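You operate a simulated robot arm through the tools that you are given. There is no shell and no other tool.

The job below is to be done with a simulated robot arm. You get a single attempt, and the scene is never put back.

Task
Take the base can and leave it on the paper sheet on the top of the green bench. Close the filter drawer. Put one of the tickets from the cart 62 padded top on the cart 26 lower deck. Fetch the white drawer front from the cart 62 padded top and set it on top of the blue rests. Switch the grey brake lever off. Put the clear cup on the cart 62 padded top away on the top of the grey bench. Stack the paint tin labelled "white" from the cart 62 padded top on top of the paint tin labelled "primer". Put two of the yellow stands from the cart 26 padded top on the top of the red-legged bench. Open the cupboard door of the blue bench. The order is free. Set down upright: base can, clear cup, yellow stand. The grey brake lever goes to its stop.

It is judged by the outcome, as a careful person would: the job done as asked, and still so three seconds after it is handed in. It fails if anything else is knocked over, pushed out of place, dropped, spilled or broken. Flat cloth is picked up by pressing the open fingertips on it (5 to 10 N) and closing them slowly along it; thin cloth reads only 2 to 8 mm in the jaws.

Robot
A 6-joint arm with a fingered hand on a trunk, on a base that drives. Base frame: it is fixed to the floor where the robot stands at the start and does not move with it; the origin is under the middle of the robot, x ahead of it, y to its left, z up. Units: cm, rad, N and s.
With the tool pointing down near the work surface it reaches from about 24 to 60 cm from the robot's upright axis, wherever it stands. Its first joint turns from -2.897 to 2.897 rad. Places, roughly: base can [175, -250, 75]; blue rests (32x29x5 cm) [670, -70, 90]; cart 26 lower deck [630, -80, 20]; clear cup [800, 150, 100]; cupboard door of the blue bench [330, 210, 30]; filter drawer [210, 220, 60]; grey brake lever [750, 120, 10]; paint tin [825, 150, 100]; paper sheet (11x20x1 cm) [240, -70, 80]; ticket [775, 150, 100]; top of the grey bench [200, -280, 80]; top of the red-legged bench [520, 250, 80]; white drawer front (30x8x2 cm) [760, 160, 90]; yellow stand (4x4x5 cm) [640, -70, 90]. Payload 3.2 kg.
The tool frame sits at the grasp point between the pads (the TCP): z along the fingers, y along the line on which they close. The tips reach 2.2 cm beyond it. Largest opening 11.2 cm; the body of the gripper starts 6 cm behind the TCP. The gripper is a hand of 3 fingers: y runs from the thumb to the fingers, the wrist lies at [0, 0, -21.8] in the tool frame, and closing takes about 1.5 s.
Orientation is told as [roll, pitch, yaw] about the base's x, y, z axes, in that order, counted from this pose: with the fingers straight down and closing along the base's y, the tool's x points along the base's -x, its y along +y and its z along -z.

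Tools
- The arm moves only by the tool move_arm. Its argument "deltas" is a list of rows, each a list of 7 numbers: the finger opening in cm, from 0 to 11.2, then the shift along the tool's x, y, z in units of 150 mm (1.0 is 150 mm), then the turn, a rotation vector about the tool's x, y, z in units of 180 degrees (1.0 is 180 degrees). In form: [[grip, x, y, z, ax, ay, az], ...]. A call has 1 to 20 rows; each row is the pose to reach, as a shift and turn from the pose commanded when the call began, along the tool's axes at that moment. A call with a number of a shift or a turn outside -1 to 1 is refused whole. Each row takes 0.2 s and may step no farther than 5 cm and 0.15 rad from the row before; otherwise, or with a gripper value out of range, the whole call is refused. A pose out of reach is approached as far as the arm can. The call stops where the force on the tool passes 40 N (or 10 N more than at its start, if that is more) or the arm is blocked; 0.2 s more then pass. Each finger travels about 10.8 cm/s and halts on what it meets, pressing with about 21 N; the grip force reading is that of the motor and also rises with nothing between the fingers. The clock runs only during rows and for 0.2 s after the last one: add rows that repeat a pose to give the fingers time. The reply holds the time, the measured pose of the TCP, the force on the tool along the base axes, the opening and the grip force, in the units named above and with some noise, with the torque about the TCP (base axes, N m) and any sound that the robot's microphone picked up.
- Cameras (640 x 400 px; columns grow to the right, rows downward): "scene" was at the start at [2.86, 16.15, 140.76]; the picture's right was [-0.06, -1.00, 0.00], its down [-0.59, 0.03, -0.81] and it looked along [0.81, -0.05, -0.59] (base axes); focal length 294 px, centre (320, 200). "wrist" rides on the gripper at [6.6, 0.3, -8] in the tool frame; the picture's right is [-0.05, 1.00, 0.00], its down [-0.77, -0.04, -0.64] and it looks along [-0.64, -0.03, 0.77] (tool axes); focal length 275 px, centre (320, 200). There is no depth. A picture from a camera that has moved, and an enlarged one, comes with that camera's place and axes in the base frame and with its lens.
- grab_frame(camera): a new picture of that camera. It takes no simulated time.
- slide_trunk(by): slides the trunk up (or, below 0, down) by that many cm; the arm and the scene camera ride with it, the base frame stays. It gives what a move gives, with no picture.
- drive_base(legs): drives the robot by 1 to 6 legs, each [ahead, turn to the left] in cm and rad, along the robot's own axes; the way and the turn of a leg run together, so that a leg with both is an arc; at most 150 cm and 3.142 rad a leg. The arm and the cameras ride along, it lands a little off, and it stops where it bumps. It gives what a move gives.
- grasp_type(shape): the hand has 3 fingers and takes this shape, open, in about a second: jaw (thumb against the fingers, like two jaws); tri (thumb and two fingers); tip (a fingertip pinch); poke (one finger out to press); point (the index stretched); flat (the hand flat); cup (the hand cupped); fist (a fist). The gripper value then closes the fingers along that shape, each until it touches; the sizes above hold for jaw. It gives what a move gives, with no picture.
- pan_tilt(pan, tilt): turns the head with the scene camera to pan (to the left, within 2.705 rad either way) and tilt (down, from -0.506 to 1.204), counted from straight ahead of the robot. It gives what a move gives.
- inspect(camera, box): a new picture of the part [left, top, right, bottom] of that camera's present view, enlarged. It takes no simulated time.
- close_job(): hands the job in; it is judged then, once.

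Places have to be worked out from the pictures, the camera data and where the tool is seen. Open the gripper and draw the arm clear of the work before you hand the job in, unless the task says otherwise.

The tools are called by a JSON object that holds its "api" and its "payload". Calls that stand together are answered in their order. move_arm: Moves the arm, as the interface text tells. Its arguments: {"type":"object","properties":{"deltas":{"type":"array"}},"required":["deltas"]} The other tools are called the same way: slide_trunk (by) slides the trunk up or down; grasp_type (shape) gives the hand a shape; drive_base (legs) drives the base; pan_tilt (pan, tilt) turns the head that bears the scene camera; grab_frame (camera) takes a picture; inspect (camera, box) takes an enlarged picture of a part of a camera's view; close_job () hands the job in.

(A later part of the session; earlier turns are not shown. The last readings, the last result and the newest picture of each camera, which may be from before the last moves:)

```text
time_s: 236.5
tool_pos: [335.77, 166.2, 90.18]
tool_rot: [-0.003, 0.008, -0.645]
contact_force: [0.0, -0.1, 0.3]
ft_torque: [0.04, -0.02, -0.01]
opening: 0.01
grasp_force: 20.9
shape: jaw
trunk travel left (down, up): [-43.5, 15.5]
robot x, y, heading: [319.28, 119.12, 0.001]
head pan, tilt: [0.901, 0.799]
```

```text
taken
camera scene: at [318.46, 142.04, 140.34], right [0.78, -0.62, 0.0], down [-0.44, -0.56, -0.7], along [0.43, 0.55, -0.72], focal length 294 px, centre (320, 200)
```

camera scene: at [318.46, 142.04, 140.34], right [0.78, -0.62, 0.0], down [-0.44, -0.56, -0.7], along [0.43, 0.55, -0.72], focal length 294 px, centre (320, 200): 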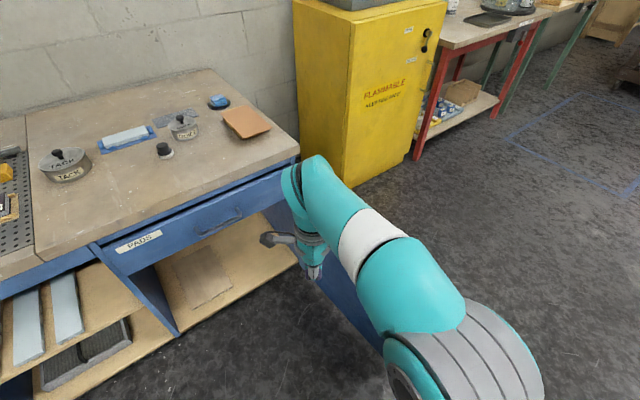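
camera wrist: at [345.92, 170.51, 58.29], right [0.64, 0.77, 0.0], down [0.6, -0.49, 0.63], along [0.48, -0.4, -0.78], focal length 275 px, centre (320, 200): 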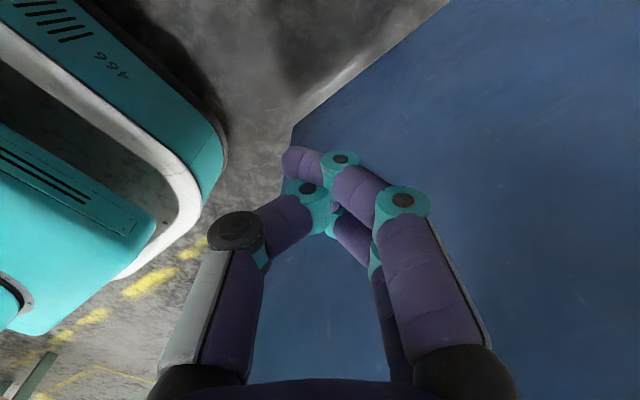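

The door stays open. I head toward cart 62, swinging a little right of the open door, and look around on the way.

{"api": "drive_base", "payload": {"legs": [[0, -0.3], [60, 0], [0, 0.3], [120, 0], [90, 0]]}}

{"api": "pan_tilt", "payload": {"pan": 0.1, "tilt": 0.4}}

{"api": "grab_frame", "payload": {"camera": "scene"}}

{"api": "pan_tilt", "payload": {"pan": -0.9, "tilt": 0.5}}

{"api": "grab_frame", "payload": {"camera": "scene"}}

```text
time_s: 251.9
tool_pos: [606.66, 147.62, 90.34]
tool_rot: [-0.002, 0.006, -0.666]
contact_force: [0.8, 0.0, -0.6]
ft_torque: [-0.03, -0.01, 0.03]
opening: 0.0
grasp_force: 21.6
shape: jaw
trunk travel left (down, up): [-43.5, 15.5]
robot x, y, heading: [589.09, 100.72, -0.019]
head pan, tilt: [0.901, 0.799]
```

```text
time_s: 253.1
tool_pos: [606.71, 147.53, 90.36]
tool_rot: [-0.002, 0.006, -0.665]
contact_force: [-0.4, -0.2, 0.2]
ft_torque: [0.0, 0.0, 0.0]
opening: 0.0
grasp_force: 20.7
shape: jaw
trunk travel left (down, up): [-43.5, 15.5]
robot x, y, heading: [589.11, 100.6, -0.02]
head pan, tilt: [0.099, 0.4]
```

```text
taken
camera scene: at [592.92, 118.39, 143.85], right [0.08, -1.0, 0.0], down [-0.39, -0.03, -0.92], along [0.92, 0.08, -0.39], focal length 294 px, centre (320, 200)
```

scene: 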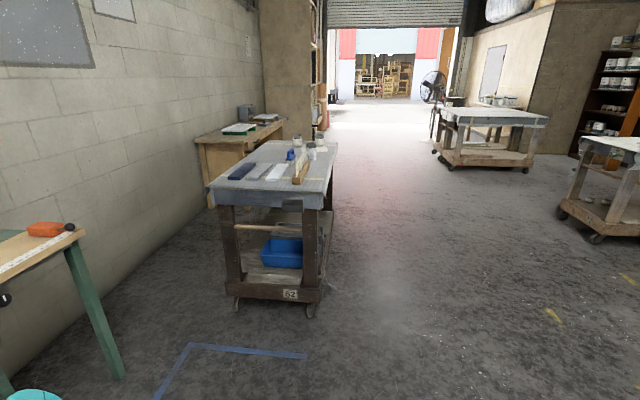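

```text
time_s: 254.3
tool_pos: [606.72, 147.67, 90.29]
tool_rot: [-0.004, 0.006, -0.665]
contact_force: [0.0, 0.0, 0.9]
ft_torque: [-0.02, -0.04, -0.01]
opening: 0.0
grasp_force: 21.0
shape: jaw
trunk travel left (down, up): [-43.5, 15.5]
robot x, y, heading: [589.09, 100.81, -0.016]
head pan, tilt: [-0.901, 0.499]
```

```text
taken
camera scene: at [589.22, 110.41, 142.94], right [-0.79, -0.61, 0.0], down [-0.29, 0.38, -0.88], along [0.53, -0.7, -0.48], focal length 294 px, centre (320, 200)
```

scene: 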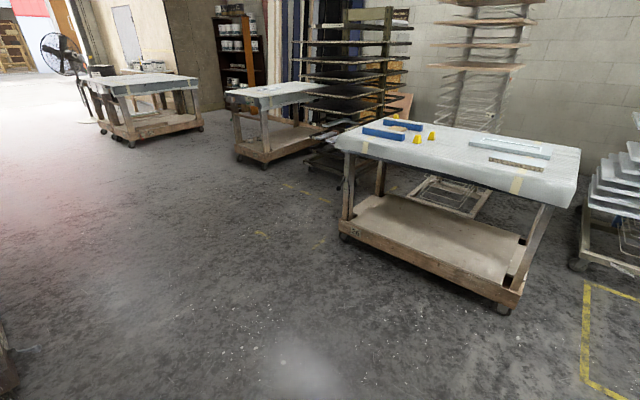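

I zoom in on both carts to confirm their numbers and read their contents.

{"api": "inspect", "payload": {"camera": "scene", "box": [320, 100, 600, 320]}}

{"api": "pan_tilt", "payload": {"pan": 0.2, "tilt": 0.4}}

{"api": "inspect", "payload": {"camera": "scene", "box": [200, 110, 400, 330]}}

{"api": "inspect", "payload": {"camera": "scene", "box": [220, 120, 380, 220]}}

```text
1.82 times, centred on (460, 210) of scene
camera zoom: at [589.22, 110.41, 142.94], right [-0.79, -0.61, 0.0], down [-0.29, 0.38, -0.88], along [0.53, -0.7, -0.48], focal length 535 px, centre (66, 182)
```

zoom: 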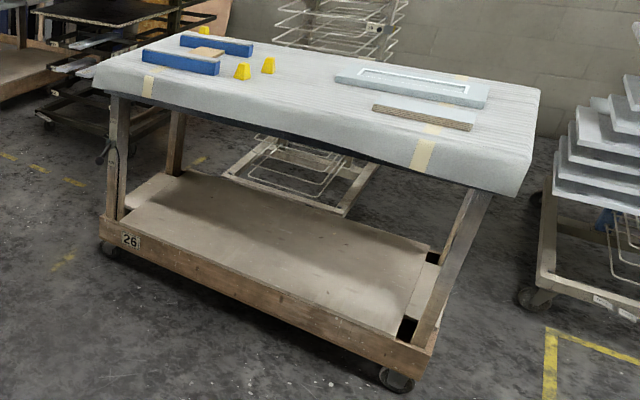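

```text
time_s: 255.7
tool_pos: [606.61, 147.65, 90.23]
tool_rot: [-0.003, 0.008, -0.665]
contact_force: [-0.7, 0.6, -0.2]
ft_torque: [0.02, 0.02, 0.02]
opening: 0.0
grasp_force: 21.3
shape: jaw
trunk travel left (down, up): [-43.5, 15.5]
robot x, y, heading: [589.57, 100.92, -0.019]
head pan, tilt: [0.201, 0.4]
```

```text
1.82 times, centred on (300, 220) of scene
camera zoom: at [592.8, 119.31, 143.85], right [0.18, -0.98, 0.0], down [-0.38, -0.07, -0.92], along [0.91, 0.17, -0.39], focal length 535 px, centre (356, 164)
```

zoom: 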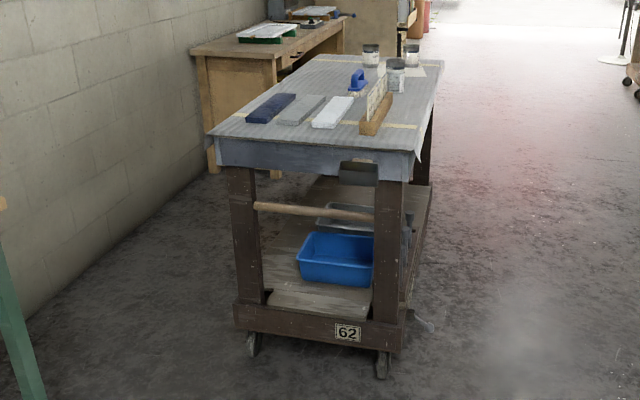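

```text
4.00 times, centred on (300, 170) of scene
camera zoom: at [592.8, 119.31, 143.85], right [0.18, -0.98, 0.0], down [-0.38, -0.07, -0.92], along [0.91, 0.17, -0.39], focal length 1178 px, centre (400, 320)
```

zoom: 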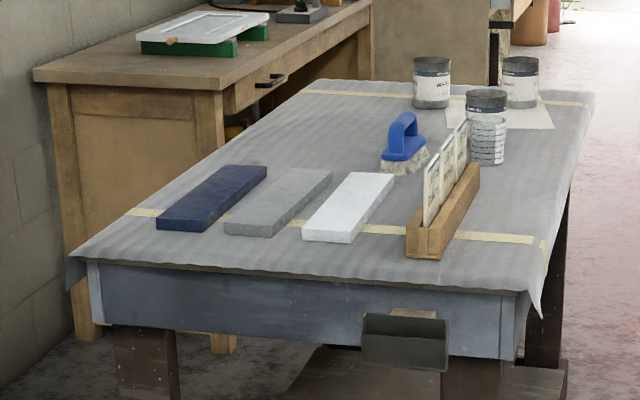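

Cart 62 confirmed (drawer fronts, ticket rack, cup, two tins); cart 26 has the blue rests and yellow stands. First I swing the arm to the front so that it doesn't stick out sideways while driving.

{"api": "move_arm", "payload": {"deltas": [[0, -0.21, -0.08, 0, 0, 0, 0], [0, -0.42, -0.16, 0, 0, 0, 0], [0, -0.63, -0.245, 0, 0, 0, 0], [0, -0.85, -0.33, 0, 0, 0, 0]]}}

{"api": "move_arm", "payload": {"deltas": [[0, -0.21, -0.08, -0.1, 0, 0, 0], [0, -0.42, -0.16, -0.2, 0, 0, 0], [0, -0.63, -0.245, -0.3, 0, 0, 0], [0, -0.85, -0.33, -0.4, 0, 0, 0]]}}

{"api": "move_arm", "payload": {"deltas": [[0, -0.21, -0.08, -0.1, 0, 0, 0], [0, -0.42, -0.16, -0.2, 0, 0, 0], [0, -0.63, -0.245, -0.3, 0, 0, 0], [0, -0.85, -0.33, -0.4, 0, 0, 0]]}}

{"api": "move_arm", "payload": {"deltas": [[0, -0.21, -0.08, 0, 0, 0, 0], [0, -0.42, -0.16, 0, 0, 0, 0], [0, -0.63, -0.245, 0, 0, 0, 0], [0, -0.85, -0.33, 0, 0, 0, 0]]}}

```text
time_s: 256.7
tool_pos: [613.72, 135.63, 90.38]
tool_rot: [-0.002, 0.006, -0.665]
contact_force: [-0.3, 0.0, -1.2]
ft_torque: [0.01, 0.04, 0.02]
opening: 0.0
grasp_force: 20.7
shape: jaw
trunk travel left (down, up): [-43.5, 15.5]
robot x, y, heading: [589.21, 100.83, -0.02]
head pan, tilt: [0.201, 0.4]
```

```text
time_s: 257.7
tool_pos: [620.42, 123.97, 96.06]
tool_rot: [-0.004, 0.007, -0.665]
contact_force: [-0.3, -0.1, 0.2]
ft_torque: [-0.03, -0.01, 0.0]
opening: 0.01
grasp_force: 20.9
shape: jaw
trunk travel left (down, up): [-43.5, 15.5]
robot x, y, heading: [589.48, 100.84, -0.022]
head pan, tilt: [0.201, 0.4]
```

```text
time_s: 258.7
tool_pos: [627.77, 112.23, 102.25]
tool_rot: [-0.003, 0.007, -0.663]
contact_force: [0.1, -0.1, 0.5]
ft_torque: [0.03, 0.03, 0.01]
opening: 0.0
grasp_force: 21.3
shape: jaw
trunk travel left (down, up): [-43.5, 15.5]
robot x, y, heading: [589.15, 100.6, -0.02]
head pan, tilt: [0.201, 0.4]
```

```text
time_s: 259.7
tool_pos: [634.75, 100.15, 102.15]
tool_rot: [-0.004, 0.008, -0.664]
contact_force: [1.1, -0.3, 0.4]
ft_torque: [0.0, -0.03, 0.0]
opening: 0.0
grasp_force: 20.9
shape: jaw
trunk travel left (down, up): [-43.5, 15.5]
robot x, y, heading: [589.13, 100.6, -0.019]
head pan, tilt: [0.201, 0.4]
```

Arm is in front now. I drive to the side of cart 62 near the tins and cup.

{"api": "drive_base", "payload": {"legs": [[0, -0.086], [124, 0], [120, 0], [0, 1.676]]}}

{"api": "pan_tilt", "payload": {"pan": 0.1, "tilt": 0.65}}

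{"api": "grab_frame", "payload": {"camera": "scene"}}

{"api": "grab_frame", "payload": {"camera": "wrist"}}

```text
time_s: 276.2
tool_pos: [836.84, 115.29, 102.07]
tool_rot: [-0.003, 0.006, 0.853]
contact_force: [-0.2, -0.4, -0.5]
ft_torque: [-0.01, -0.02, -0.02]
opening: 0.0
grasp_force: 20.4
shape: jaw
trunk travel left (down, up): [-43.5, 15.5]
robot x, y, heading: [833.97, 69.96, 1.498]
head pan, tilt: [0.201, 0.4]
```

```text
time_s: 277.0
tool_pos: [836.75, 115.32, 102.11]
tool_rot: [-0.004, 0.008, 0.852]
contact_force: [0.3, 0.1, 0.1]
ft_torque: [-0.02, 0.01, 0.03]
opening: 0.03
grasp_force: 21.5
shape: jaw
trunk travel left (down, up): [-43.5, 15.5]
robot x, y, heading: [833.56, 69.94, 1.505]
head pan, tilt: [0.099, 0.649]
```

```text
taken
camera scene: at [816.78, 73.93, 141.61], right [1.0, 0.03, 0.0], down [0.02, -0.6, -0.8], along [-0.02, 0.8, -0.6], focal length 294 px, centre (320, 200)
```

scene: 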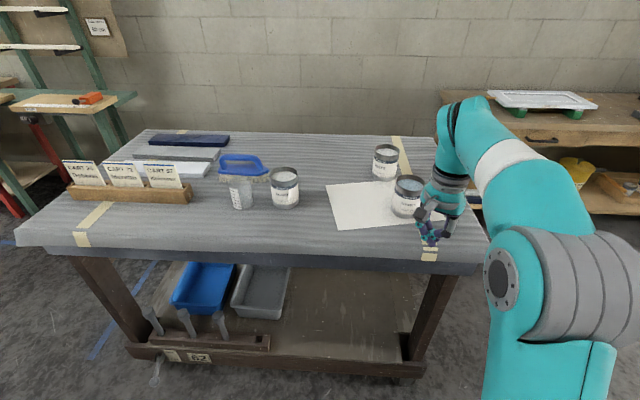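

```text
taken
camera wrist: at [832.22, 110.72, 110.14], right [-0.72, 0.69, 0.0], down [0.53, 0.56, 0.63], along [0.44, 0.45, -0.78], focal length 275 px, centre (320, 200)
```

wrist: 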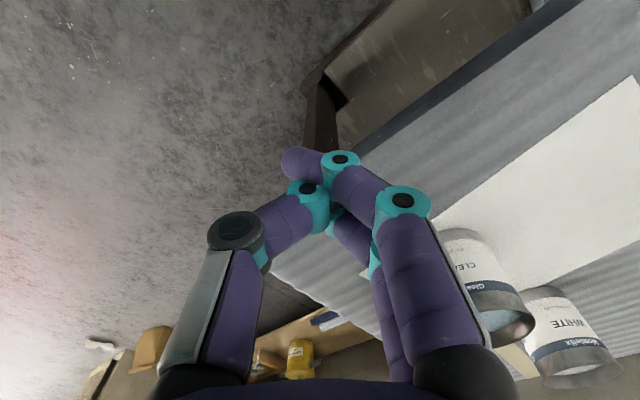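

There are three tins and the cup. I zoom in to read the labels.

{"api": "inspect", "payload": {"camera": "scene", "box": [200, 130, 440, 250]}}

{"api": "inspect", "payload": {"camera": "scene", "box": [20, 120, 260, 260]}}

{"api": "inspect", "payload": {"camera": "scene", "box": [80, 260, 330, 400]}}

```text
2.67 times, centred on (320, 190) of scene
camera zoom: at [816.78, 73.93, 141.61], right [1.0, 0.03, 0.0], down [0.02, -0.6, -0.8], along [-0.02, 0.8, -0.6], focal length 785 px, centre (320, 227)
```

zoom: 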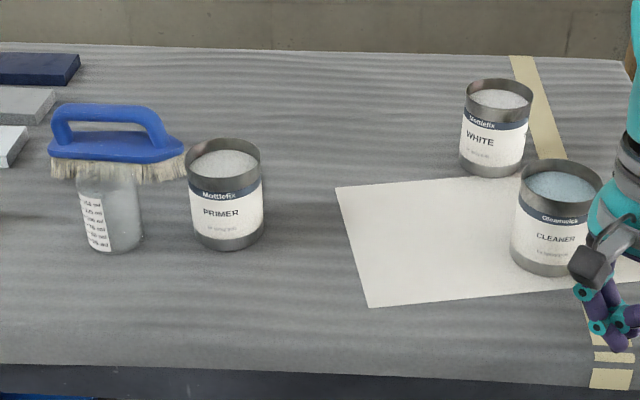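

```text
2.67 times, centred on (140, 190) of scene
camera zoom: at [816.78, 73.93, 141.61], right [1.0, 0.03, 0.0], down [0.02, -0.6, -0.8], along [-0.02, 0.8, -0.6], focal length 785 px, centre (800, 227)
```

zoom: 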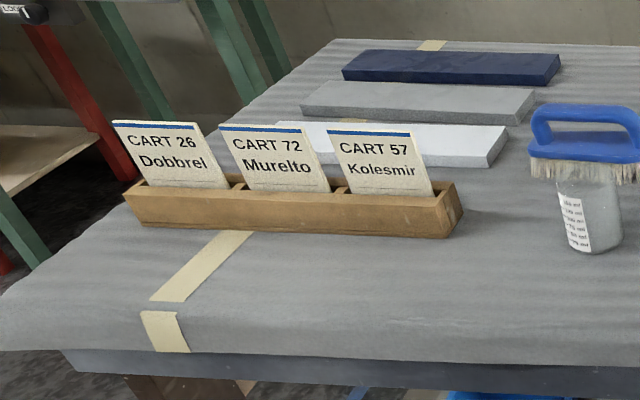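

```text
2.56 times, centred on (205, 330) of scene
camera zoom: at [816.78, 73.93, 141.61], right [1.0, 0.03, 0.0], down [0.02, -0.6, -0.8], along [-0.02, 0.8, -0.6], focal length 754 px, centre (614, -133)
```

zoom: 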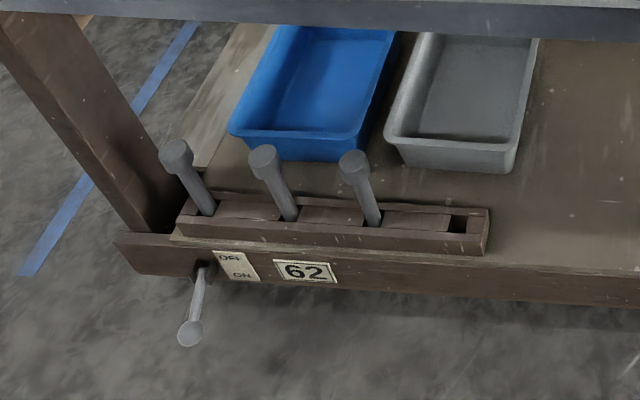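

Labels: WHITE at ≈(838,158), CLEANER ≈(839,138), PRIMER ≈(805,143), cup ≈(792,141) with the brush behind it. I raise the trunk for clearance and drive up to the cart edge (y≈128).

{"api": "slide_trunk", "payload": {"by": 13}}

{"api": "drive_base", "payload": {"legs": [[27, 0]]}}

{"api": "pan_tilt", "payload": {"pan": 0.0, "tilt": 0.95}}

{"api": "grab_frame", "payload": {"camera": "scene"}}

{"api": "grab_frame", "payload": {"camera": "wrist"}}

```text
time_s: 278.5
tool_pos: [836.91, 115.29, 115.22]
tool_rot: [-0.003, 0.008, 0.853]
contact_force: [-0.4, 0.0, 0.0]
ft_torque: [-0.03, -0.02, -0.04]
opening: 0.01
grasp_force: 21.1
shape: jaw
trunk travel left (down, up): [-56.5, 2.5]
robot x, y, heading: [834.14, 70.01, 1.497]
head pan, tilt: [0.099, 0.649]
```

```text
time_s: 280.4
tool_pos: [838.35, 141.69, 115.13]
tool_rot: [-0.004, 0.008, 0.86]
contact_force: [0.1, -0.1, 0.3]
ft_torque: [-0.01, 0.0, 0.0]
opening: 0.0
grasp_force: 20.9
shape: jaw
trunk travel left (down, up): [-56.5, 2.5]
robot x, y, heading: [835.68, 96.4, 1.504]
head pan, tilt: [0.099, 0.649]
```

```text
time_s: 281.2
tool_pos: [838.35, 141.62, 115.2]
tool_rot: [-0.002, 0.007, 0.859]
contact_force: [-0.6, -0.6, -0.1]
ft_torque: [0.0, -0.03, 0.02]
opening: 0.0
grasp_force: 21.2
shape: jaw
trunk travel left (down, up): [-56.5, 2.5]
robot x, y, heading: [835.95, 96.25, 1.502]
head pan, tilt: [0.0, 0.949]
```

```text
taken
camera scene: at [819.33, 98.75, 152.2], right [1.0, -0.07, 0.0], down [-0.05, -0.81, -0.58], along [0.04, 0.58, -0.81], focal length 294 px, centre (320, 200)
```

scene: 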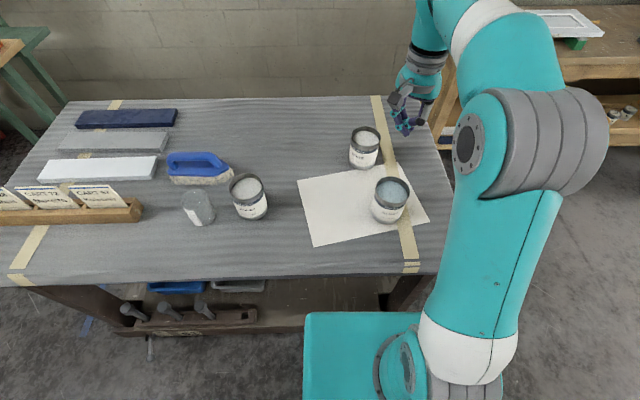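

```text
taken
camera wrist: at [833.81, 137.04, 123.14], right [-0.73, 0.69, 0.0], down [0.53, 0.56, 0.63], along [0.44, 0.46, -0.78], focal length 275 px, centre (320, 200)
```

wrist: 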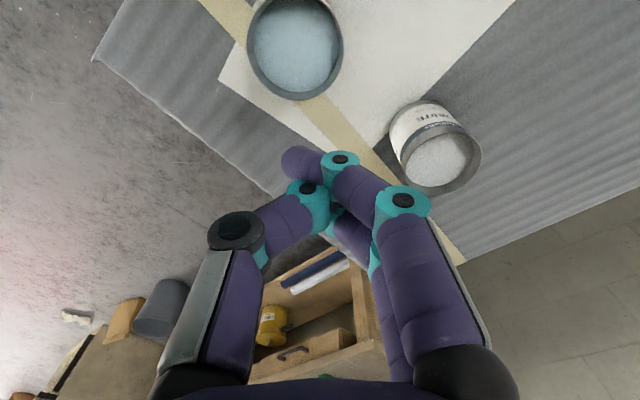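

WHITE rim triangulates to (835.0, 156.4, 99), PRIMER rim ≈ (805, 141.7). I nudge the base 2.5 cm closer, turn the hand to close along x, and go above WHITE.

{"api": "drive_base", "payload": {"legs": [[2.5, 0]]}}

{"api": "move_arm", "payload": {"deltas": [[3, -0.08, 0.12, 0, 0, 0, -0.0453], [6, -0.16, 0.24, 0, 0, 0, -0.0906], [9, -0.25, 0.36, 0, 0, 0, -0.136], [11, -0.33, 0.48, 0, 0, 0, -0.1813], [11.1, -0.4, 0.6, 0, 0, 0, -0.2266], [11.1, -0.467, 0.7, 0, 0, 0, -0.2266], [11.1, -0.467, 0.7, 0, 0, 0, -0.2266]]}}

{"api": "grab_frame", "payload": {"camera": "wrist"}}

{"api": "grab_frame", "payload": {"camera": "scene"}}

```text
time_s: 282.0
tool_pos: [838.55, 144.28, 115.05]
tool_rot: [-0.005, 0.007, 0.858]
contact_force: [0.4, 0.5, 0.4]
ft_torque: [-0.02, -0.01, 0.01]
opening: 0.0
grasp_force: 21.0
shape: jaw
trunk travel left (down, up): [-56.5, 2.5]
robot x, y, heading: [835.9, 98.85, 1.503]
head pan, tilt: [0.0, 0.949]
```

```text
time_s: 283.6
tool_pos: [833.26, 153.61, 114.25]
tool_rot: [0.014, -0.01, 1.563]
contact_force: [-0.3, -0.7, 0.1]
ft_torque: [0.02, 0.02, 0.0]
opening: 11.09
grasp_force: 0.1
shape: jaw
out of reach, approached as far as the arm can: row 5, 6, 7
trunk travel left (down, up): [-56.5, 2.5]
robot x, y, heading: [835.64, 99.04, 1.498]
head pan, tilt: [0.0, 0.949]
```

```text
taken
camera wrist: at [832.91, 147.05, 122.13], right [-1.0, 0.05, 0.01], down [0.05, 0.77, 0.64], along [0.02, 0.64, -0.77], focal length 275 px, centre (320, 200)
```

wrist: 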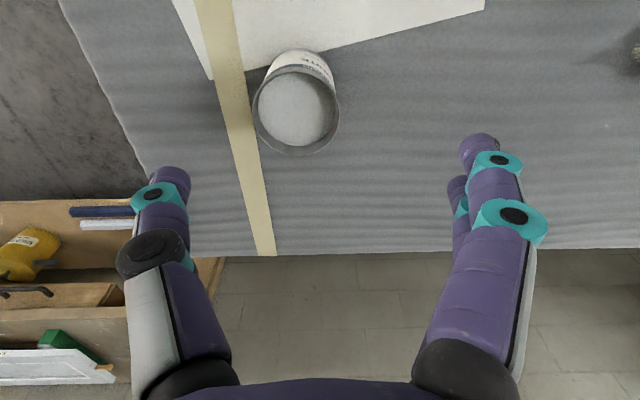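

```text
taken
camera scene: at [819.51, 101.21, 152.2], right [1.0, -0.07, 0.0], down [-0.05, -0.81, -0.58], along [0.04, 0.58, -0.81], focal length 294 px, centre (320, 200)
```

scene: 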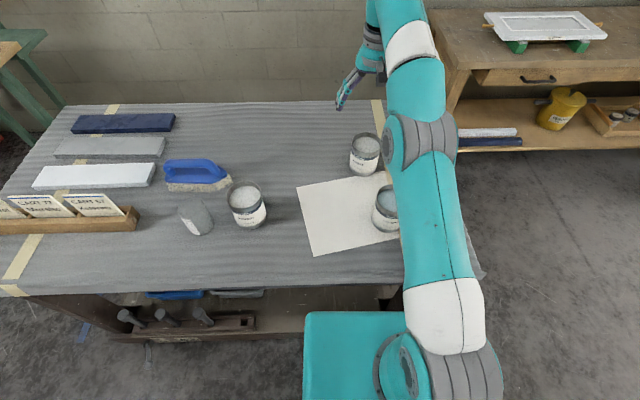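

The reach falls ~3 cm short at this height; it should extend as I go lower. I descend to z≈103.5 (tips still above the rim) and check.

{"api": "move_arm", "payload": {"deltas": [[11.1, 0, 0, 0.2, 0, 0, 0], [11.1, 0, 0, 0.4, 0, 0, 0], [11.1, 0, 0, 0.6, 0, 0, 0], [11.1, 0, 0, 0.75, 0, 0, 0], [11.1, 0, 0, 0.75, 0, 0, 0]]}}

{"api": "grab_frame", "payload": {"camera": "wrist"}}

```text
time_s: 284.8
tool_pos: [833.09, 153.29, 103.19]
tool_rot: [0.001, 0.007, 1.571]
contact_force: [-0.4, 0.1, -0.2]
ft_torque: [-0.03, 0.0, -0.01]
opening: 11.11
grasp_force: 0.1
shape: jaw
trunk travel left (down, up): [-56.5, 2.5]
robot x, y, heading: [835.43, 98.74, 1.503]
head pan, tilt: [0.0, 0.949]
```

```text
taken
camera wrist: at [832.72, 147.0, 111.15], right [-1.0, 0.05, 0.0], down [0.04, 0.78, 0.63], along [0.03, 0.63, -0.78], focal length 275 px, centre (320, 200)
```

wrist: 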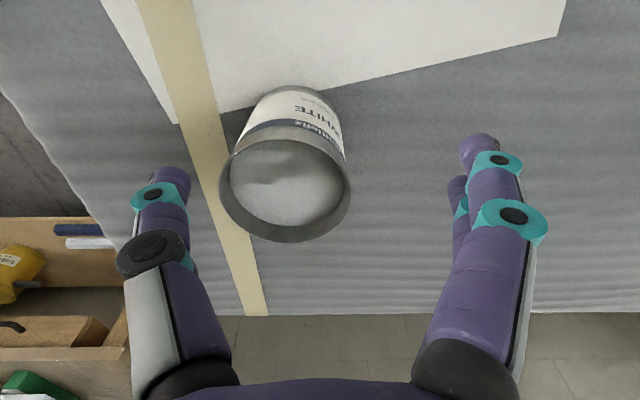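

The tin is 2 cm to the right and ~3.3 cm further than the TCP. I move there at this height (fingers above the rim).

{"api": "move_arm", "payload": {"deltas": [[11.1, -0.11, -0.067, 0, 0, 0, 0], [11.1, -0.22, -0.133, 0, 0, 0, 0], [11.1, -0.22, -0.133, 0, 0, 0, 0]]}}

{"api": "grab_frame", "payload": {"camera": "wrist"}}

```text
time_s: 285.6
tool_pos: [834.94, 156.76, 103.29]
tool_rot: [0.002, 0.006, 1.57]
contact_force: [-0.7, 0.5, -0.1]
ft_torque: [-0.02, 0.0, -0.02]
opening: 11.08
grasp_force: 0.1
shape: jaw
trunk travel left (down, up): [-56.5, 2.5]
robot x, y, heading: [835.98, 98.54, 1.504]
head pan, tilt: [0.0, 0.949]
```

```text
taken
camera wrist: at [834.64, 150.39, 111.18], right [-1.0, 0.05, 0.0], down [0.04, 0.78, 0.63], along [0.03, 0.63, -0.78], focal length 275 px, centre (320, 200)
```

wrist: 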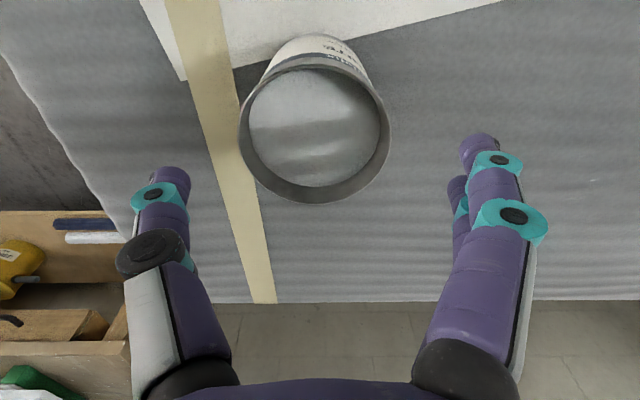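

Centred (rim z≈99, radius ≈3.75). I descend to z≈94.8 and close.

{"api": "move_arm", "payload": {"deltas": [[11.1, 0, -0.02, 0.2, 0, 0, 0], [11.1, 0, -0.02, 0.4, 0, 0, 0], [11.1, 0, -0.02, 0.565, 0, 0, 0], [11.1, 0, -0.02, 0.565, 0, 0, 0], [10, 0, -0.02, 0.565, 0, 0, 0], [9, 0, -0.02, 0.565, 0, 0, 0], [8, 0, -0.02, 0.565, 0, 0, 0], [7, 0, -0.02, 0.565, 0, 0, 0], [5, 0, -0.02, 0.565, 0, 0, 0], [2, 0, -0.02, 0.565, 0, 0, 0], [0, 0, -0.02, 0.565, 0, 0, 0], [0, 0, -0.02, 0.565, 0, 0, 0], [0, 0, -0.02, 0.565, 0, 0, 0], [0, 0, -0.02, 0.565, 0, 0, 0]]}}

{"api": "grab_frame", "payload": {"camera": "wrist"}}

```text
time_s: 288.6
tool_pos: [835.43, 156.95, 94.73]
tool_rot: [0.0, 0.006, 1.571]
contact_force: [-3.6, -0.8, 4.3]
ft_torque: [0.01, 0.15, 0.03]
opening: 6.88
grasp_force: 21.0
shape: jaw
trunk travel left (down, up): [-56.5, 2.5]
robot x, y, heading: [835.97, 98.77, 1.505]
head pan, tilt: [0.0, 0.949]
```

```text
taken
camera wrist: at [835.1, 150.6, 102.77], right [-1.0, 0.05, 0.0], down [0.04, 0.78, 0.63], along [0.03, 0.63, -0.78], focal length 275 px, centre (320, 200)
```

wrist: 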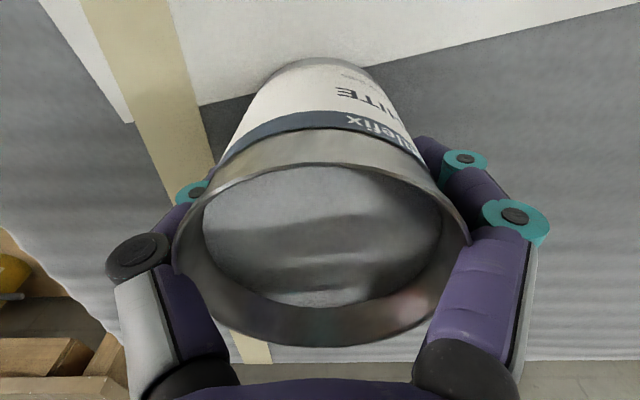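

Gripped at 6.9 cm. I lift slowly and check.

{"api": "move_arm", "payload": {"deltas": [[0, 0, 0, -0.02, 0, 0, 0], [0, 0, 0, -0.05, 0, 0, 0], [0, 0, 0, -0.09, 0, 0, 0], [0, 0, 0, -0.14, 0, 0, 0], [0, 0, 0, -0.2, 0, 0, 0], [0, 0, 0, -0.2, 0, 0, 0]]}}

{"api": "grab_frame", "payload": {"camera": "wrist"}}

{"api": "inspect", "payload": {"camera": "scene", "box": [320, 90, 440, 200]}}

```text
time_s: 290.0
tool_pos: [835.33, 156.93, 97.58]
tool_rot: [0.003, 0.006, 1.57]
contact_force: [-0.3, -0.3, -3.9]
ft_torque: [0.0, 0.0, 0.0]
opening: 6.84
grasp_force: 20.5
shape: jaw
trunk travel left (down, up): [-56.5, 2.5]
robot x, y, heading: [835.93, 98.81, 1.502]
head pan, tilt: [0.0, 0.949]
```

```text
taken
camera wrist: at [835.05, 150.6, 105.57], right [-1.0, 0.05, 0.0], down [0.04, 0.78, 0.63], along [0.03, 0.63, -0.78], focal length 275 px, centre (320, 200)
```

wrist: 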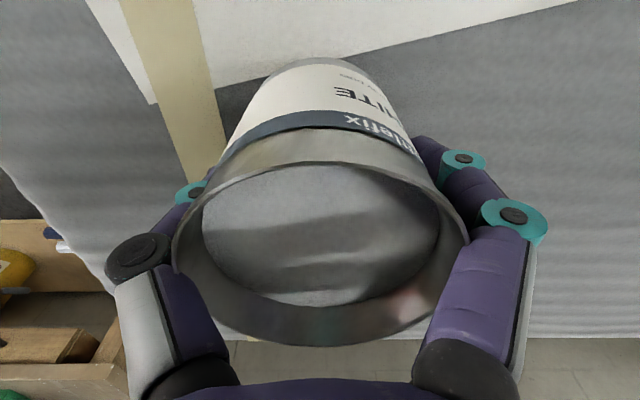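

```text
3.64 times, centred on (380, 145) of scene
camera zoom: at [819.49, 101.31, 152.19], right [1.0, -0.07, 0.0], down [-0.05, -0.81, -0.58], along [0.04, 0.58, -0.81], focal length 1071 px, centre (102, 400)
```

zoom: 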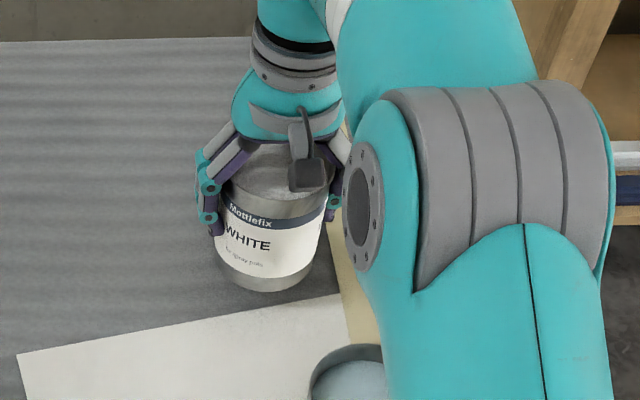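

Held firmly (tin ≈0.5 cm toward the robot from TCP). I raise it well above the other tins and retract slightly.

{"api": "move_arm", "payload": {"deltas": [[0, 0, 0, -0.1, 0, 0, 0], [0, 0, 0, -0.25, 0, 0, 0], [0, 0.03, 0, -0.4, 0, 0, 0], [0, 0.08, 0, -0.55, 0, 0, 0], [0, 0.16, 0.05, -0.7, 0, 0, 0], [0, 0.25, 0.15, -0.8, 0, 0, 0], [0, 0.35, 0.3, -0.9, 0, 0, 0], [0, 0.45, 0.5, -0.95, 0, 0, 0], [0, 0.55, 0.7, -0.95, 0, 0, 0], [0, 0.6, 0.85, -0.95, 0, 0, 0], [0, 0.6, 0.85, -0.95, 0, 0, 0]]}}

{"api": "grab_frame", "payload": {"camera": "scene"}}

{"api": "grab_frame", "payload": {"camera": "wrist"}}

```text
time_s: 292.4
tool_pos: [822.76, 148.09, 112.04]
tool_rot: [0.002, 0.008, 1.571]
contact_force: [0.1, -1.0, -4.8]
ft_torque: [0.01, 0.03, -0.02]
opening: 6.83
grasp_force: 21.1
shape: jaw
trunk travel left (down, up): [-56.5, 2.5]
robot x, y, heading: [835.64, 98.51, 1.508]
head pan, tilt: [0.0, 0.949]
```

```text
taken
camera scene: at [819.49, 101.3, 152.19], right [1.0, -0.07, 0.0], down [-0.05, -0.81, -0.58], along [0.04, 0.58, -0.81], focal length 294 px, centre (320, 200)
```

scene: 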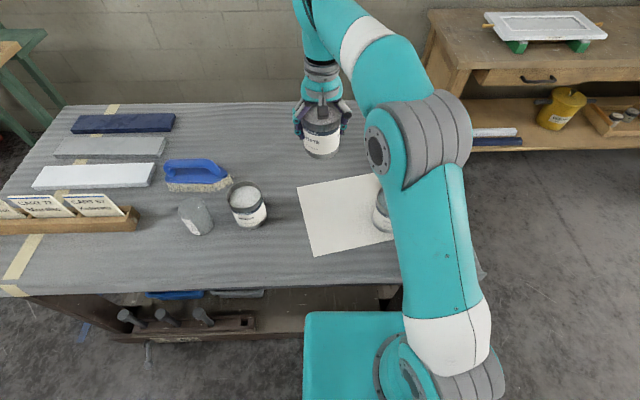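

```text
taken
camera wrist: at [822.44, 141.65, 120.05], right [-1.0, 0.05, 0.0], down [0.04, 0.78, 0.63], along [0.03, 0.63, -0.78], focal length 275 px, centre (320, 200)
```

wrist: 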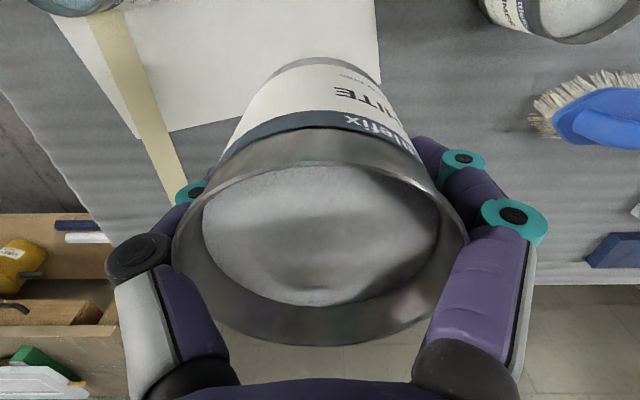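

I zoom on PRIMER in the head view for a precise fix before moving over it.

{"api": "inspect", "payload": {"camera": "scene", "box": [160, 140, 320, 240]}}

{"api": "inspect", "payload": {"camera": "wrist", "box": [440, 0, 640, 125]}}

```text
4.00 times, centred on (240, 190) of scene
camera zoom: at [819.49, 101.3, 152.19], right [1.0, -0.07, 0.0], down [-0.05, -0.81, -0.58], along [0.04, 0.58, -0.81], focal length 1178 px, centre (640, 240)
```

zoom: 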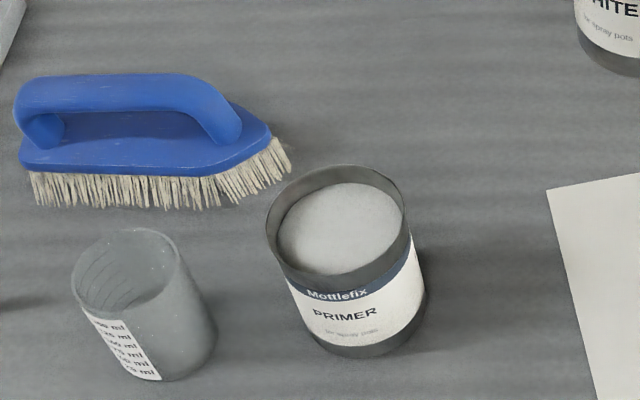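

```text
3.20 times, centred on (540, 62) of wrist
camera zoom: at [822.44, 141.65, 120.05], right [-1.0, 0.05, 0.0], down [0.04, 0.78, 0.63], along [0.03, 0.63, -0.78], focal length 881 px, centre (-384, 640)
```

zoom: 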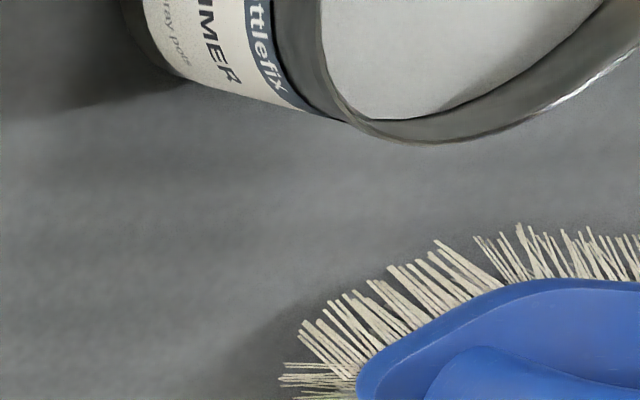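

PRIMER centre ≈ (805.3, 141.9), rim z≈99. I move the white tin above it at z≈112 (tin bottom ≈106).

{"api": "move_arm", "payload": {"deltas": [[0, 0.08, 0.2, 0, 0, 0, 0], [0, 0.16, 0.4, 0, 0, 0, 0], [0, 0.24, 0.6, 0, 0, 0, 0], [0, 0.3, 0.8, 0, 0, 0, 0], [0, 0.36, 0.98, 0, 0, 0, 0], [0, 0.36, 0.98, 0, 0, 0, 0]]}}

{"api": "move_arm", "payload": {"deltas": [[0, 0.02, 0.1, 0, 0, 0, 0], [0, 0.02, 0.187, 0, 0, 0, 0], [0, 0.02, 0.187, 0, 0, 0, 0]]}}

{"api": "inspect", "payload": {"camera": "scene", "box": [160, 80, 320, 240]}}

{"api": "grab_frame", "payload": {"camera": "wrist"}}

```text
time_s: 293.8
tool_pos: [808.05, 142.69, 111.92]
tool_rot: [0.001, 0.008, 1.571]
contact_force: [-0.5, -0.1, -4.7]
ft_torque: [0.0, 0.0, 0.02]
opening: 6.8
grasp_force: 21.5
shape: jaw
trunk travel left (down, up): [-56.5, 2.5]
robot x, y, heading: [835.98, 98.92, 1.504]
head pan, tilt: [0.0, 0.949]
```

```text
time_s: 294.6
tool_pos: [805.13, 142.16, 111.71]
tool_rot: [0.003, 0.006, 1.57]
contact_force: [0.2, -0.2, -4.9]
ft_torque: [0.03, 0.01, -0.01]
opening: 6.8
grasp_force: 20.6
shape: jaw
trunk travel left (down, up): [-56.5, 2.5]
robot x, y, heading: [835.84, 99.07, 1.504]
head pan, tilt: [0.0, 0.949]
```

```text
2.50 times, centred on (240, 160) of scene
camera zoom: at [819.46, 101.29, 152.19], right [1.0, -0.07, 0.0], down [-0.05, -0.81, -0.58], along [0.04, 0.58, -0.81], focal length 736 px, centre (520, 300)
```

zoom: 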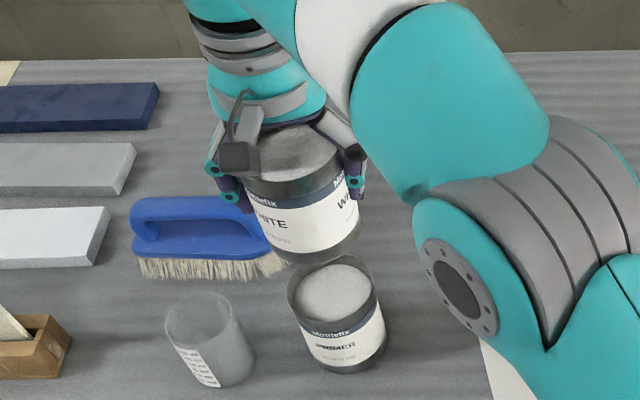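

```text
taken
camera wrist: at [804.77, 135.87, 119.78], right [-1.0, 0.05, 0.0], down [0.04, 0.78, 0.63], along [0.03, 0.63, -0.78], focal length 275 px, centre (320, 200)
```

wrist: 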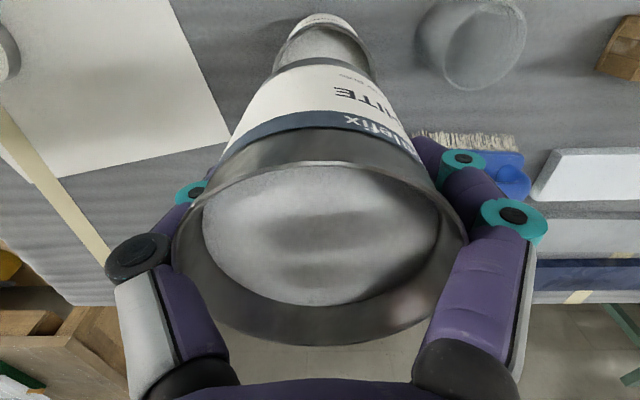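

I zoom the wrist view at the PRIMER rim, visible just beyond the white tin's bottom, to check the alignment.

{"api": "inspect", "payload": {"camera": "wrist", "box": [240, 0, 400, 100]}}

```text
4.00 times, centred on (320, 50) of wrist
camera zoom: at [804.77, 135.87, 119.78], right [-1.0, 0.05, 0.0], down [0.04, 0.78, 0.63], along [0.03, 0.63, -0.78], focal length 1101 px, centre (320, 800)
```

zoom: 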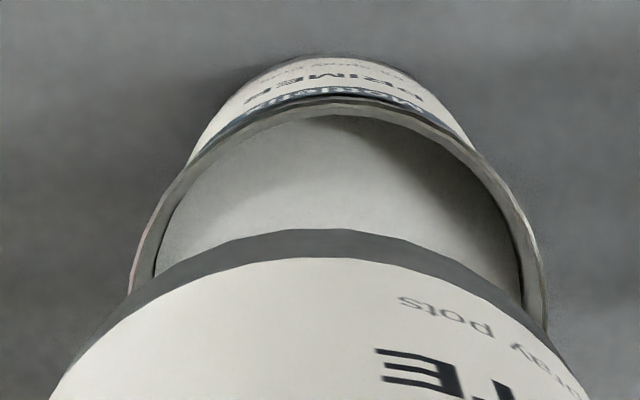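

Alignment is within 2–4 mm; I apply a small correction and descend to z≈106, then slowly to contact.

{"api": "move_arm", "payload": {"deltas": [[0, 0.015, 0.013, 0.1, 0, 0, 0], [0, 0.015, 0.013, 0.2, 0, 0, 0], [0, 0.015, 0.013, 0.3, 0, 0, 0], [0, 0.015, 0.013, 0.37, 0, 0, 0], [0, 0.015, 0.013, 0.37, 0, 0, 0]]}}

{"api": "inspect", "payload": {"camera": "scene", "box": [180, 110, 300, 230]}}

{"api": "inspect", "payload": {"camera": "wrist", "box": [220, 0, 420, 125]}}

```text
time_s: 295.8
tool_pos: [804.88, 142.27, 106.35]
tool_rot: [0.002, 0.008, 1.571]
contact_force: [-0.2, -0.5, -5.0]
ft_torque: [-0.01, 0.01, 0.0]
opening: 6.81
grasp_force: 21.4
shape: jaw
trunk travel left (down, up): [-56.5, 2.5]
robot x, y, heading: [835.59, 99.2, 1.505]
head pan, tilt: [0.0, 0.949]
```

```text
3.33 times, centred on (240, 170) of scene
camera zoom: at [819.45, 101.29, 152.19], right [1.0, -0.07, 0.0], down [-0.05, -0.81, -0.58], along [0.04, 0.58, -0.81], focal length 981 px, centre (587, 300)
```

zoom: 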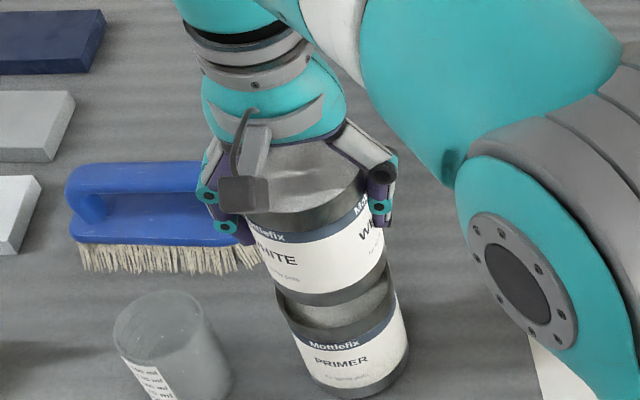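

```text
3.20 times, centred on (320, 62) of wrist
camera zoom: at [804.62, 135.8, 114.34], right [-1.0, 0.05, 0.0], down [0.04, 0.78, 0.63], along [0.03, 0.63, -0.78], focal length 881 px, centre (320, 640)
```

zoom: 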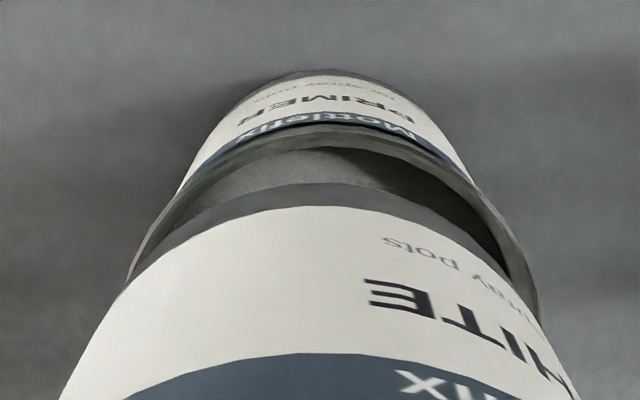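

The white tin should come ~4 mm toward me. I adjust and lower in small steps to contact.

{"api": "move_arm", "payload": {"deltas": [[0, 0.015, -0.005, 0, 0, 0, 0], [0, 0.03, -0.005, 0, 0, 0, 0], [0, 0.03, -0.005, 0.012, 0, 0, 0], [0, 0.03, -0.005, 0.024, 0, 0, 0], [0, 0.03, -0.005, 0.036, 0, 0, 0], [0, 0.03, -0.005, 0.048, 0, 0, 0], [0, 0.03, -0.005, 0.06, 0, 0, 0], [0, 0.03, -0.005, 0.06, 0, 0, 0]]}}

{"api": "inspect", "payload": {"camera": "wrist", "box": [220, 0, 420, 125]}}

```text
time_s: 297.6
tool_pos: [805.0, 141.76, 105.57]
tool_rot: [0.002, 0.01, 1.572]
contact_force: [0.3, -0.1, -4.6]
ft_torque: [-0.03, 0.02, -0.01]
opening: 6.8
grasp_force: 21.2
shape: jaw
trunk travel left (down, up): [-56.5, 2.5]
robot x, y, heading: [835.93, 98.74, 1.505]
head pan, tilt: [0.0, 0.949]
```

```text
3.20 times, centred on (320, 62) of wrist
camera zoom: at [804.65, 135.24, 113.55], right [-1.0, 0.05, 0.0], down [0.04, 0.78, 0.63], along [0.03, 0.63, -0.78], focal length 881 px, centre (320, 640)
```

zoom: 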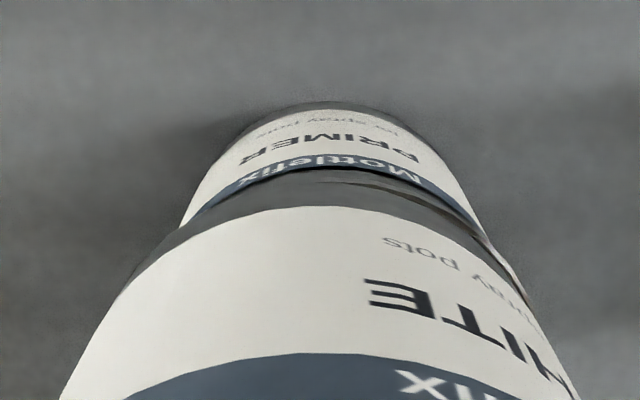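

Now well aligned in y; a 2 mm shift to the image's right, then down until contact.

{"api": "move_arm", "payload": {"deltas": [[0, 0, 0.012, 0, 0, 0, 0], [0, 0, 0.012, 0.01, 0, 0, 0], [0, 0, 0.012, 0.02, 0, 0, 0], [0, 0, 0.012, 0.03, 0, 0, 0], [0, 0, 0.012, 0.04, 0, 0, 0], [0, 0, 0.012, 0.04, 0, 0, 0]]}}

{"api": "inspect", "payload": {"camera": "wrist", "box": [220, 0, 420, 125]}}

```text
time_s: 299.0
tool_pos: [804.97, 141.65, 105.0]
tool_rot: [0.003, 0.01, 1.573]
contact_force: [0.8, 0.6, -4.3]
ft_torque: [-0.06, 0.02, -0.02]
opening: 6.81
grasp_force: 20.9
shape: jaw
trunk travel left (down, up): [-56.5, 2.5]
robot x, y, heading: [835.93, 98.68, 1.504]
head pan, tilt: [0.0, 0.949]
```

```text
3.20 times, centred on (320, 62) of wrist
camera zoom: at [804.56, 135.2, 113.02], right [-1.0, 0.05, 0.0], down [0.04, 0.78, 0.63], along [0.03, 0.63, -0.78], focal length 881 px, centre (320, 640)
```

zoom: 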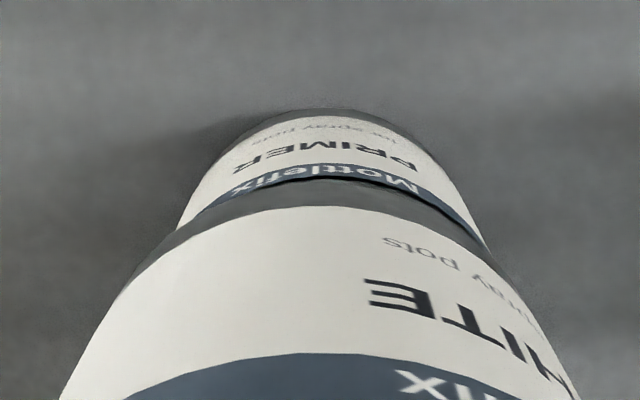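

Still no contact; a few more 1.5 mm steps.

{"api": "move_arm", "payload": {"deltas": [[0, 0, 0, 0.01, 0, 0, 0], [0, 0, 0, 0.02, 0, 0, 0], [0, 0, 0, 0.03, 0, 0, 0], [0, 0, 0, 0.03, 0, 0, 0]]}}

{"api": "inspect", "payload": {"camera": "scene", "box": [180, 110, 300, 230]}}

```text
time_s: 300.0
tool_pos: [804.92, 141.6, 104.61]
tool_rot: [0.002, 0.008, 1.571]
contact_force: [0.2, -0.2, -4.5]
ft_torque: [0.01, 0.0, 0.0]
opening: 6.84
grasp_force: 20.9
shape: jaw
trunk travel left (down, up): [-56.5, 2.5]
robot x, y, heading: [835.91, 98.85, 1.505]
head pan, tilt: [0.0, 0.949]
```

```text
3.33 times, centred on (240, 170) of scene
camera zoom: at [819.45, 101.29, 152.19], right [1.0, -0.07, 0.0], down [-0.05, -0.81, -0.58], along [0.04, 0.58, -0.81], focal length 981 px, centre (587, 300)
```

zoom: 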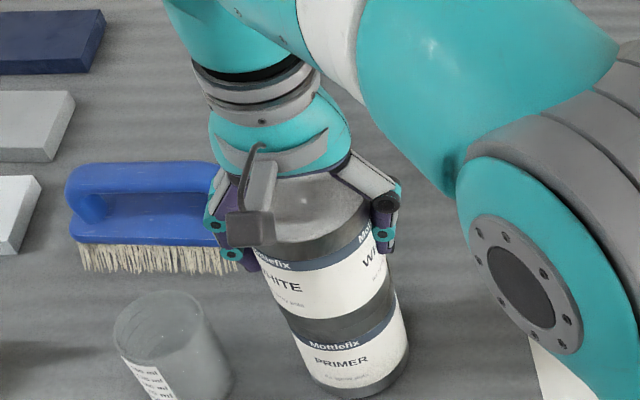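

It's just about touching and lined up. Continue down in 1.5 mm steps.

{"api": "move_arm", "payload": {"deltas": [[0, 0, 0, 0.01, 0, 0, 0], [0, 0, 0, 0.02, 0, 0, 0], [0, 0, 0, 0.03, 0, 0, 0], [0, 0, 0, 0.03, 0, 0, 0]]}}

```text
time_s: 301.0
tool_pos: [804.97, 141.49, 104.18]
tool_rot: [0.007, 0.003, 1.571]
contact_force: [-4.0, 4.6, 32.4]
ft_torque: [-0.02, 0.12, 0.01]
opening: 6.78
grasp_force: 21.6
shape: jaw
trunk travel left (down, up): [-56.5, 2.5]
robot x, y, heading: [836.03, 98.66, 1.503]
head pan, tilt: [0.0, 0.949]
```

Firm contact (32 N). I ease up ~2 mm to unload before releasing.

{"api": "move_arm", "payload": {"deltas": [[0, 0, 0, -0.007, 0, 0, 0], [0, 0, 0, -0.012, 0, 0, 0], [0, 0, 0, -0.012, 0, 0, 0]]}}

{"api": "inspect", "payload": {"camera": "scene", "box": [180, 110, 300, 230]}}

{"api": "inspect", "payload": {"camera": "wrist", "box": [220, 0, 420, 125]}}

```text
time_s: 301.8
tool_pos: [804.84, 141.5, 104.24]
tool_rot: [0.003, 0.006, 1.57]
contact_force: [-3.9, 5.4, 27.5]
ft_torque: [0.01, 0.19, -0.02]
opening: 6.78
grasp_force: 21.0
shape: jaw
trunk travel left (down, up): [-56.5, 2.5]
robot x, y, heading: [836.51, 99.15, 1.507]
head pan, tilt: [0.0, 0.949]
```

```text
3.33 times, centred on (240, 170) of scene
camera zoom: at [819.59, 101.1, 152.21], right [1.0, -0.07, 0.0], down [-0.05, -0.81, -0.58], along [0.04, 0.58, -0.81], focal length 981 px, centre (587, 300)
```

zoom: 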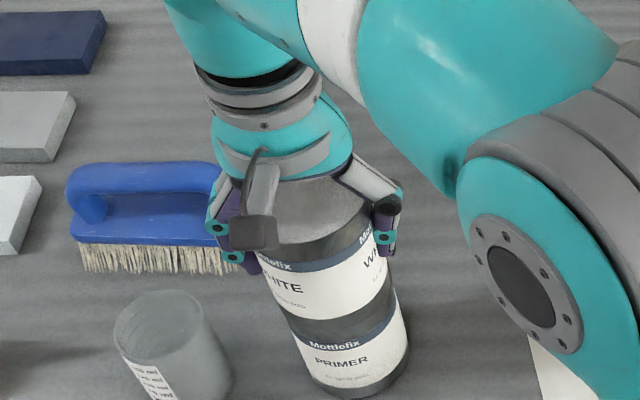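

```text
3.20 times, centred on (320, 62) of wrist
camera zoom: at [804.69, 135.01, 112.27], right [-1.0, 0.05, 0.0], down [0.04, 0.77, 0.63], along [0.03, 0.63, -0.78], focal length 881 px, centre (320, 640)
```

zoom: 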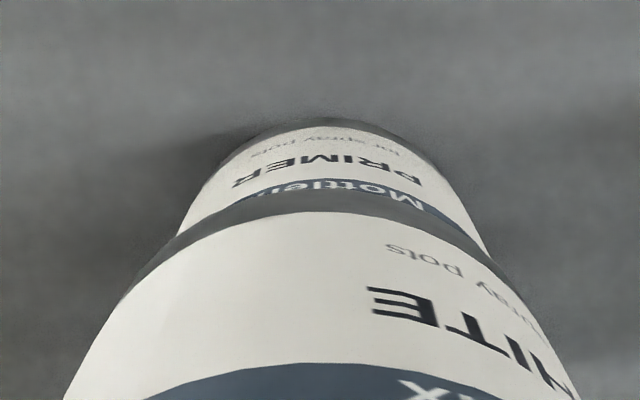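

The stack is aligned within ~3 mm. I ease up more to relieve the press.

{"api": "move_arm", "payload": {"deltas": [[0, 0, 0, -0.01, 0, 0, 0], [0, 0, 0, -0.015, 0, 0, 0], [0, 0, 0, -0.015, 0, 0, 0]]}}

```text
time_s: 302.6
tool_pos: [804.91, 141.48, 104.38]
tool_rot: [0.003, 0.009, 1.57]
contact_force: [-0.5, -0.7, 10.1]
ft_torque: [0.01, 0.14, 0.01]
opening: 6.78
grasp_force: 20.5
shape: jaw
trunk travel left (down, up): [-56.5, 2.5]
robot x, y, heading: [835.71, 98.89, 1.504]
head pan, tilt: [0.0, 0.949]
```

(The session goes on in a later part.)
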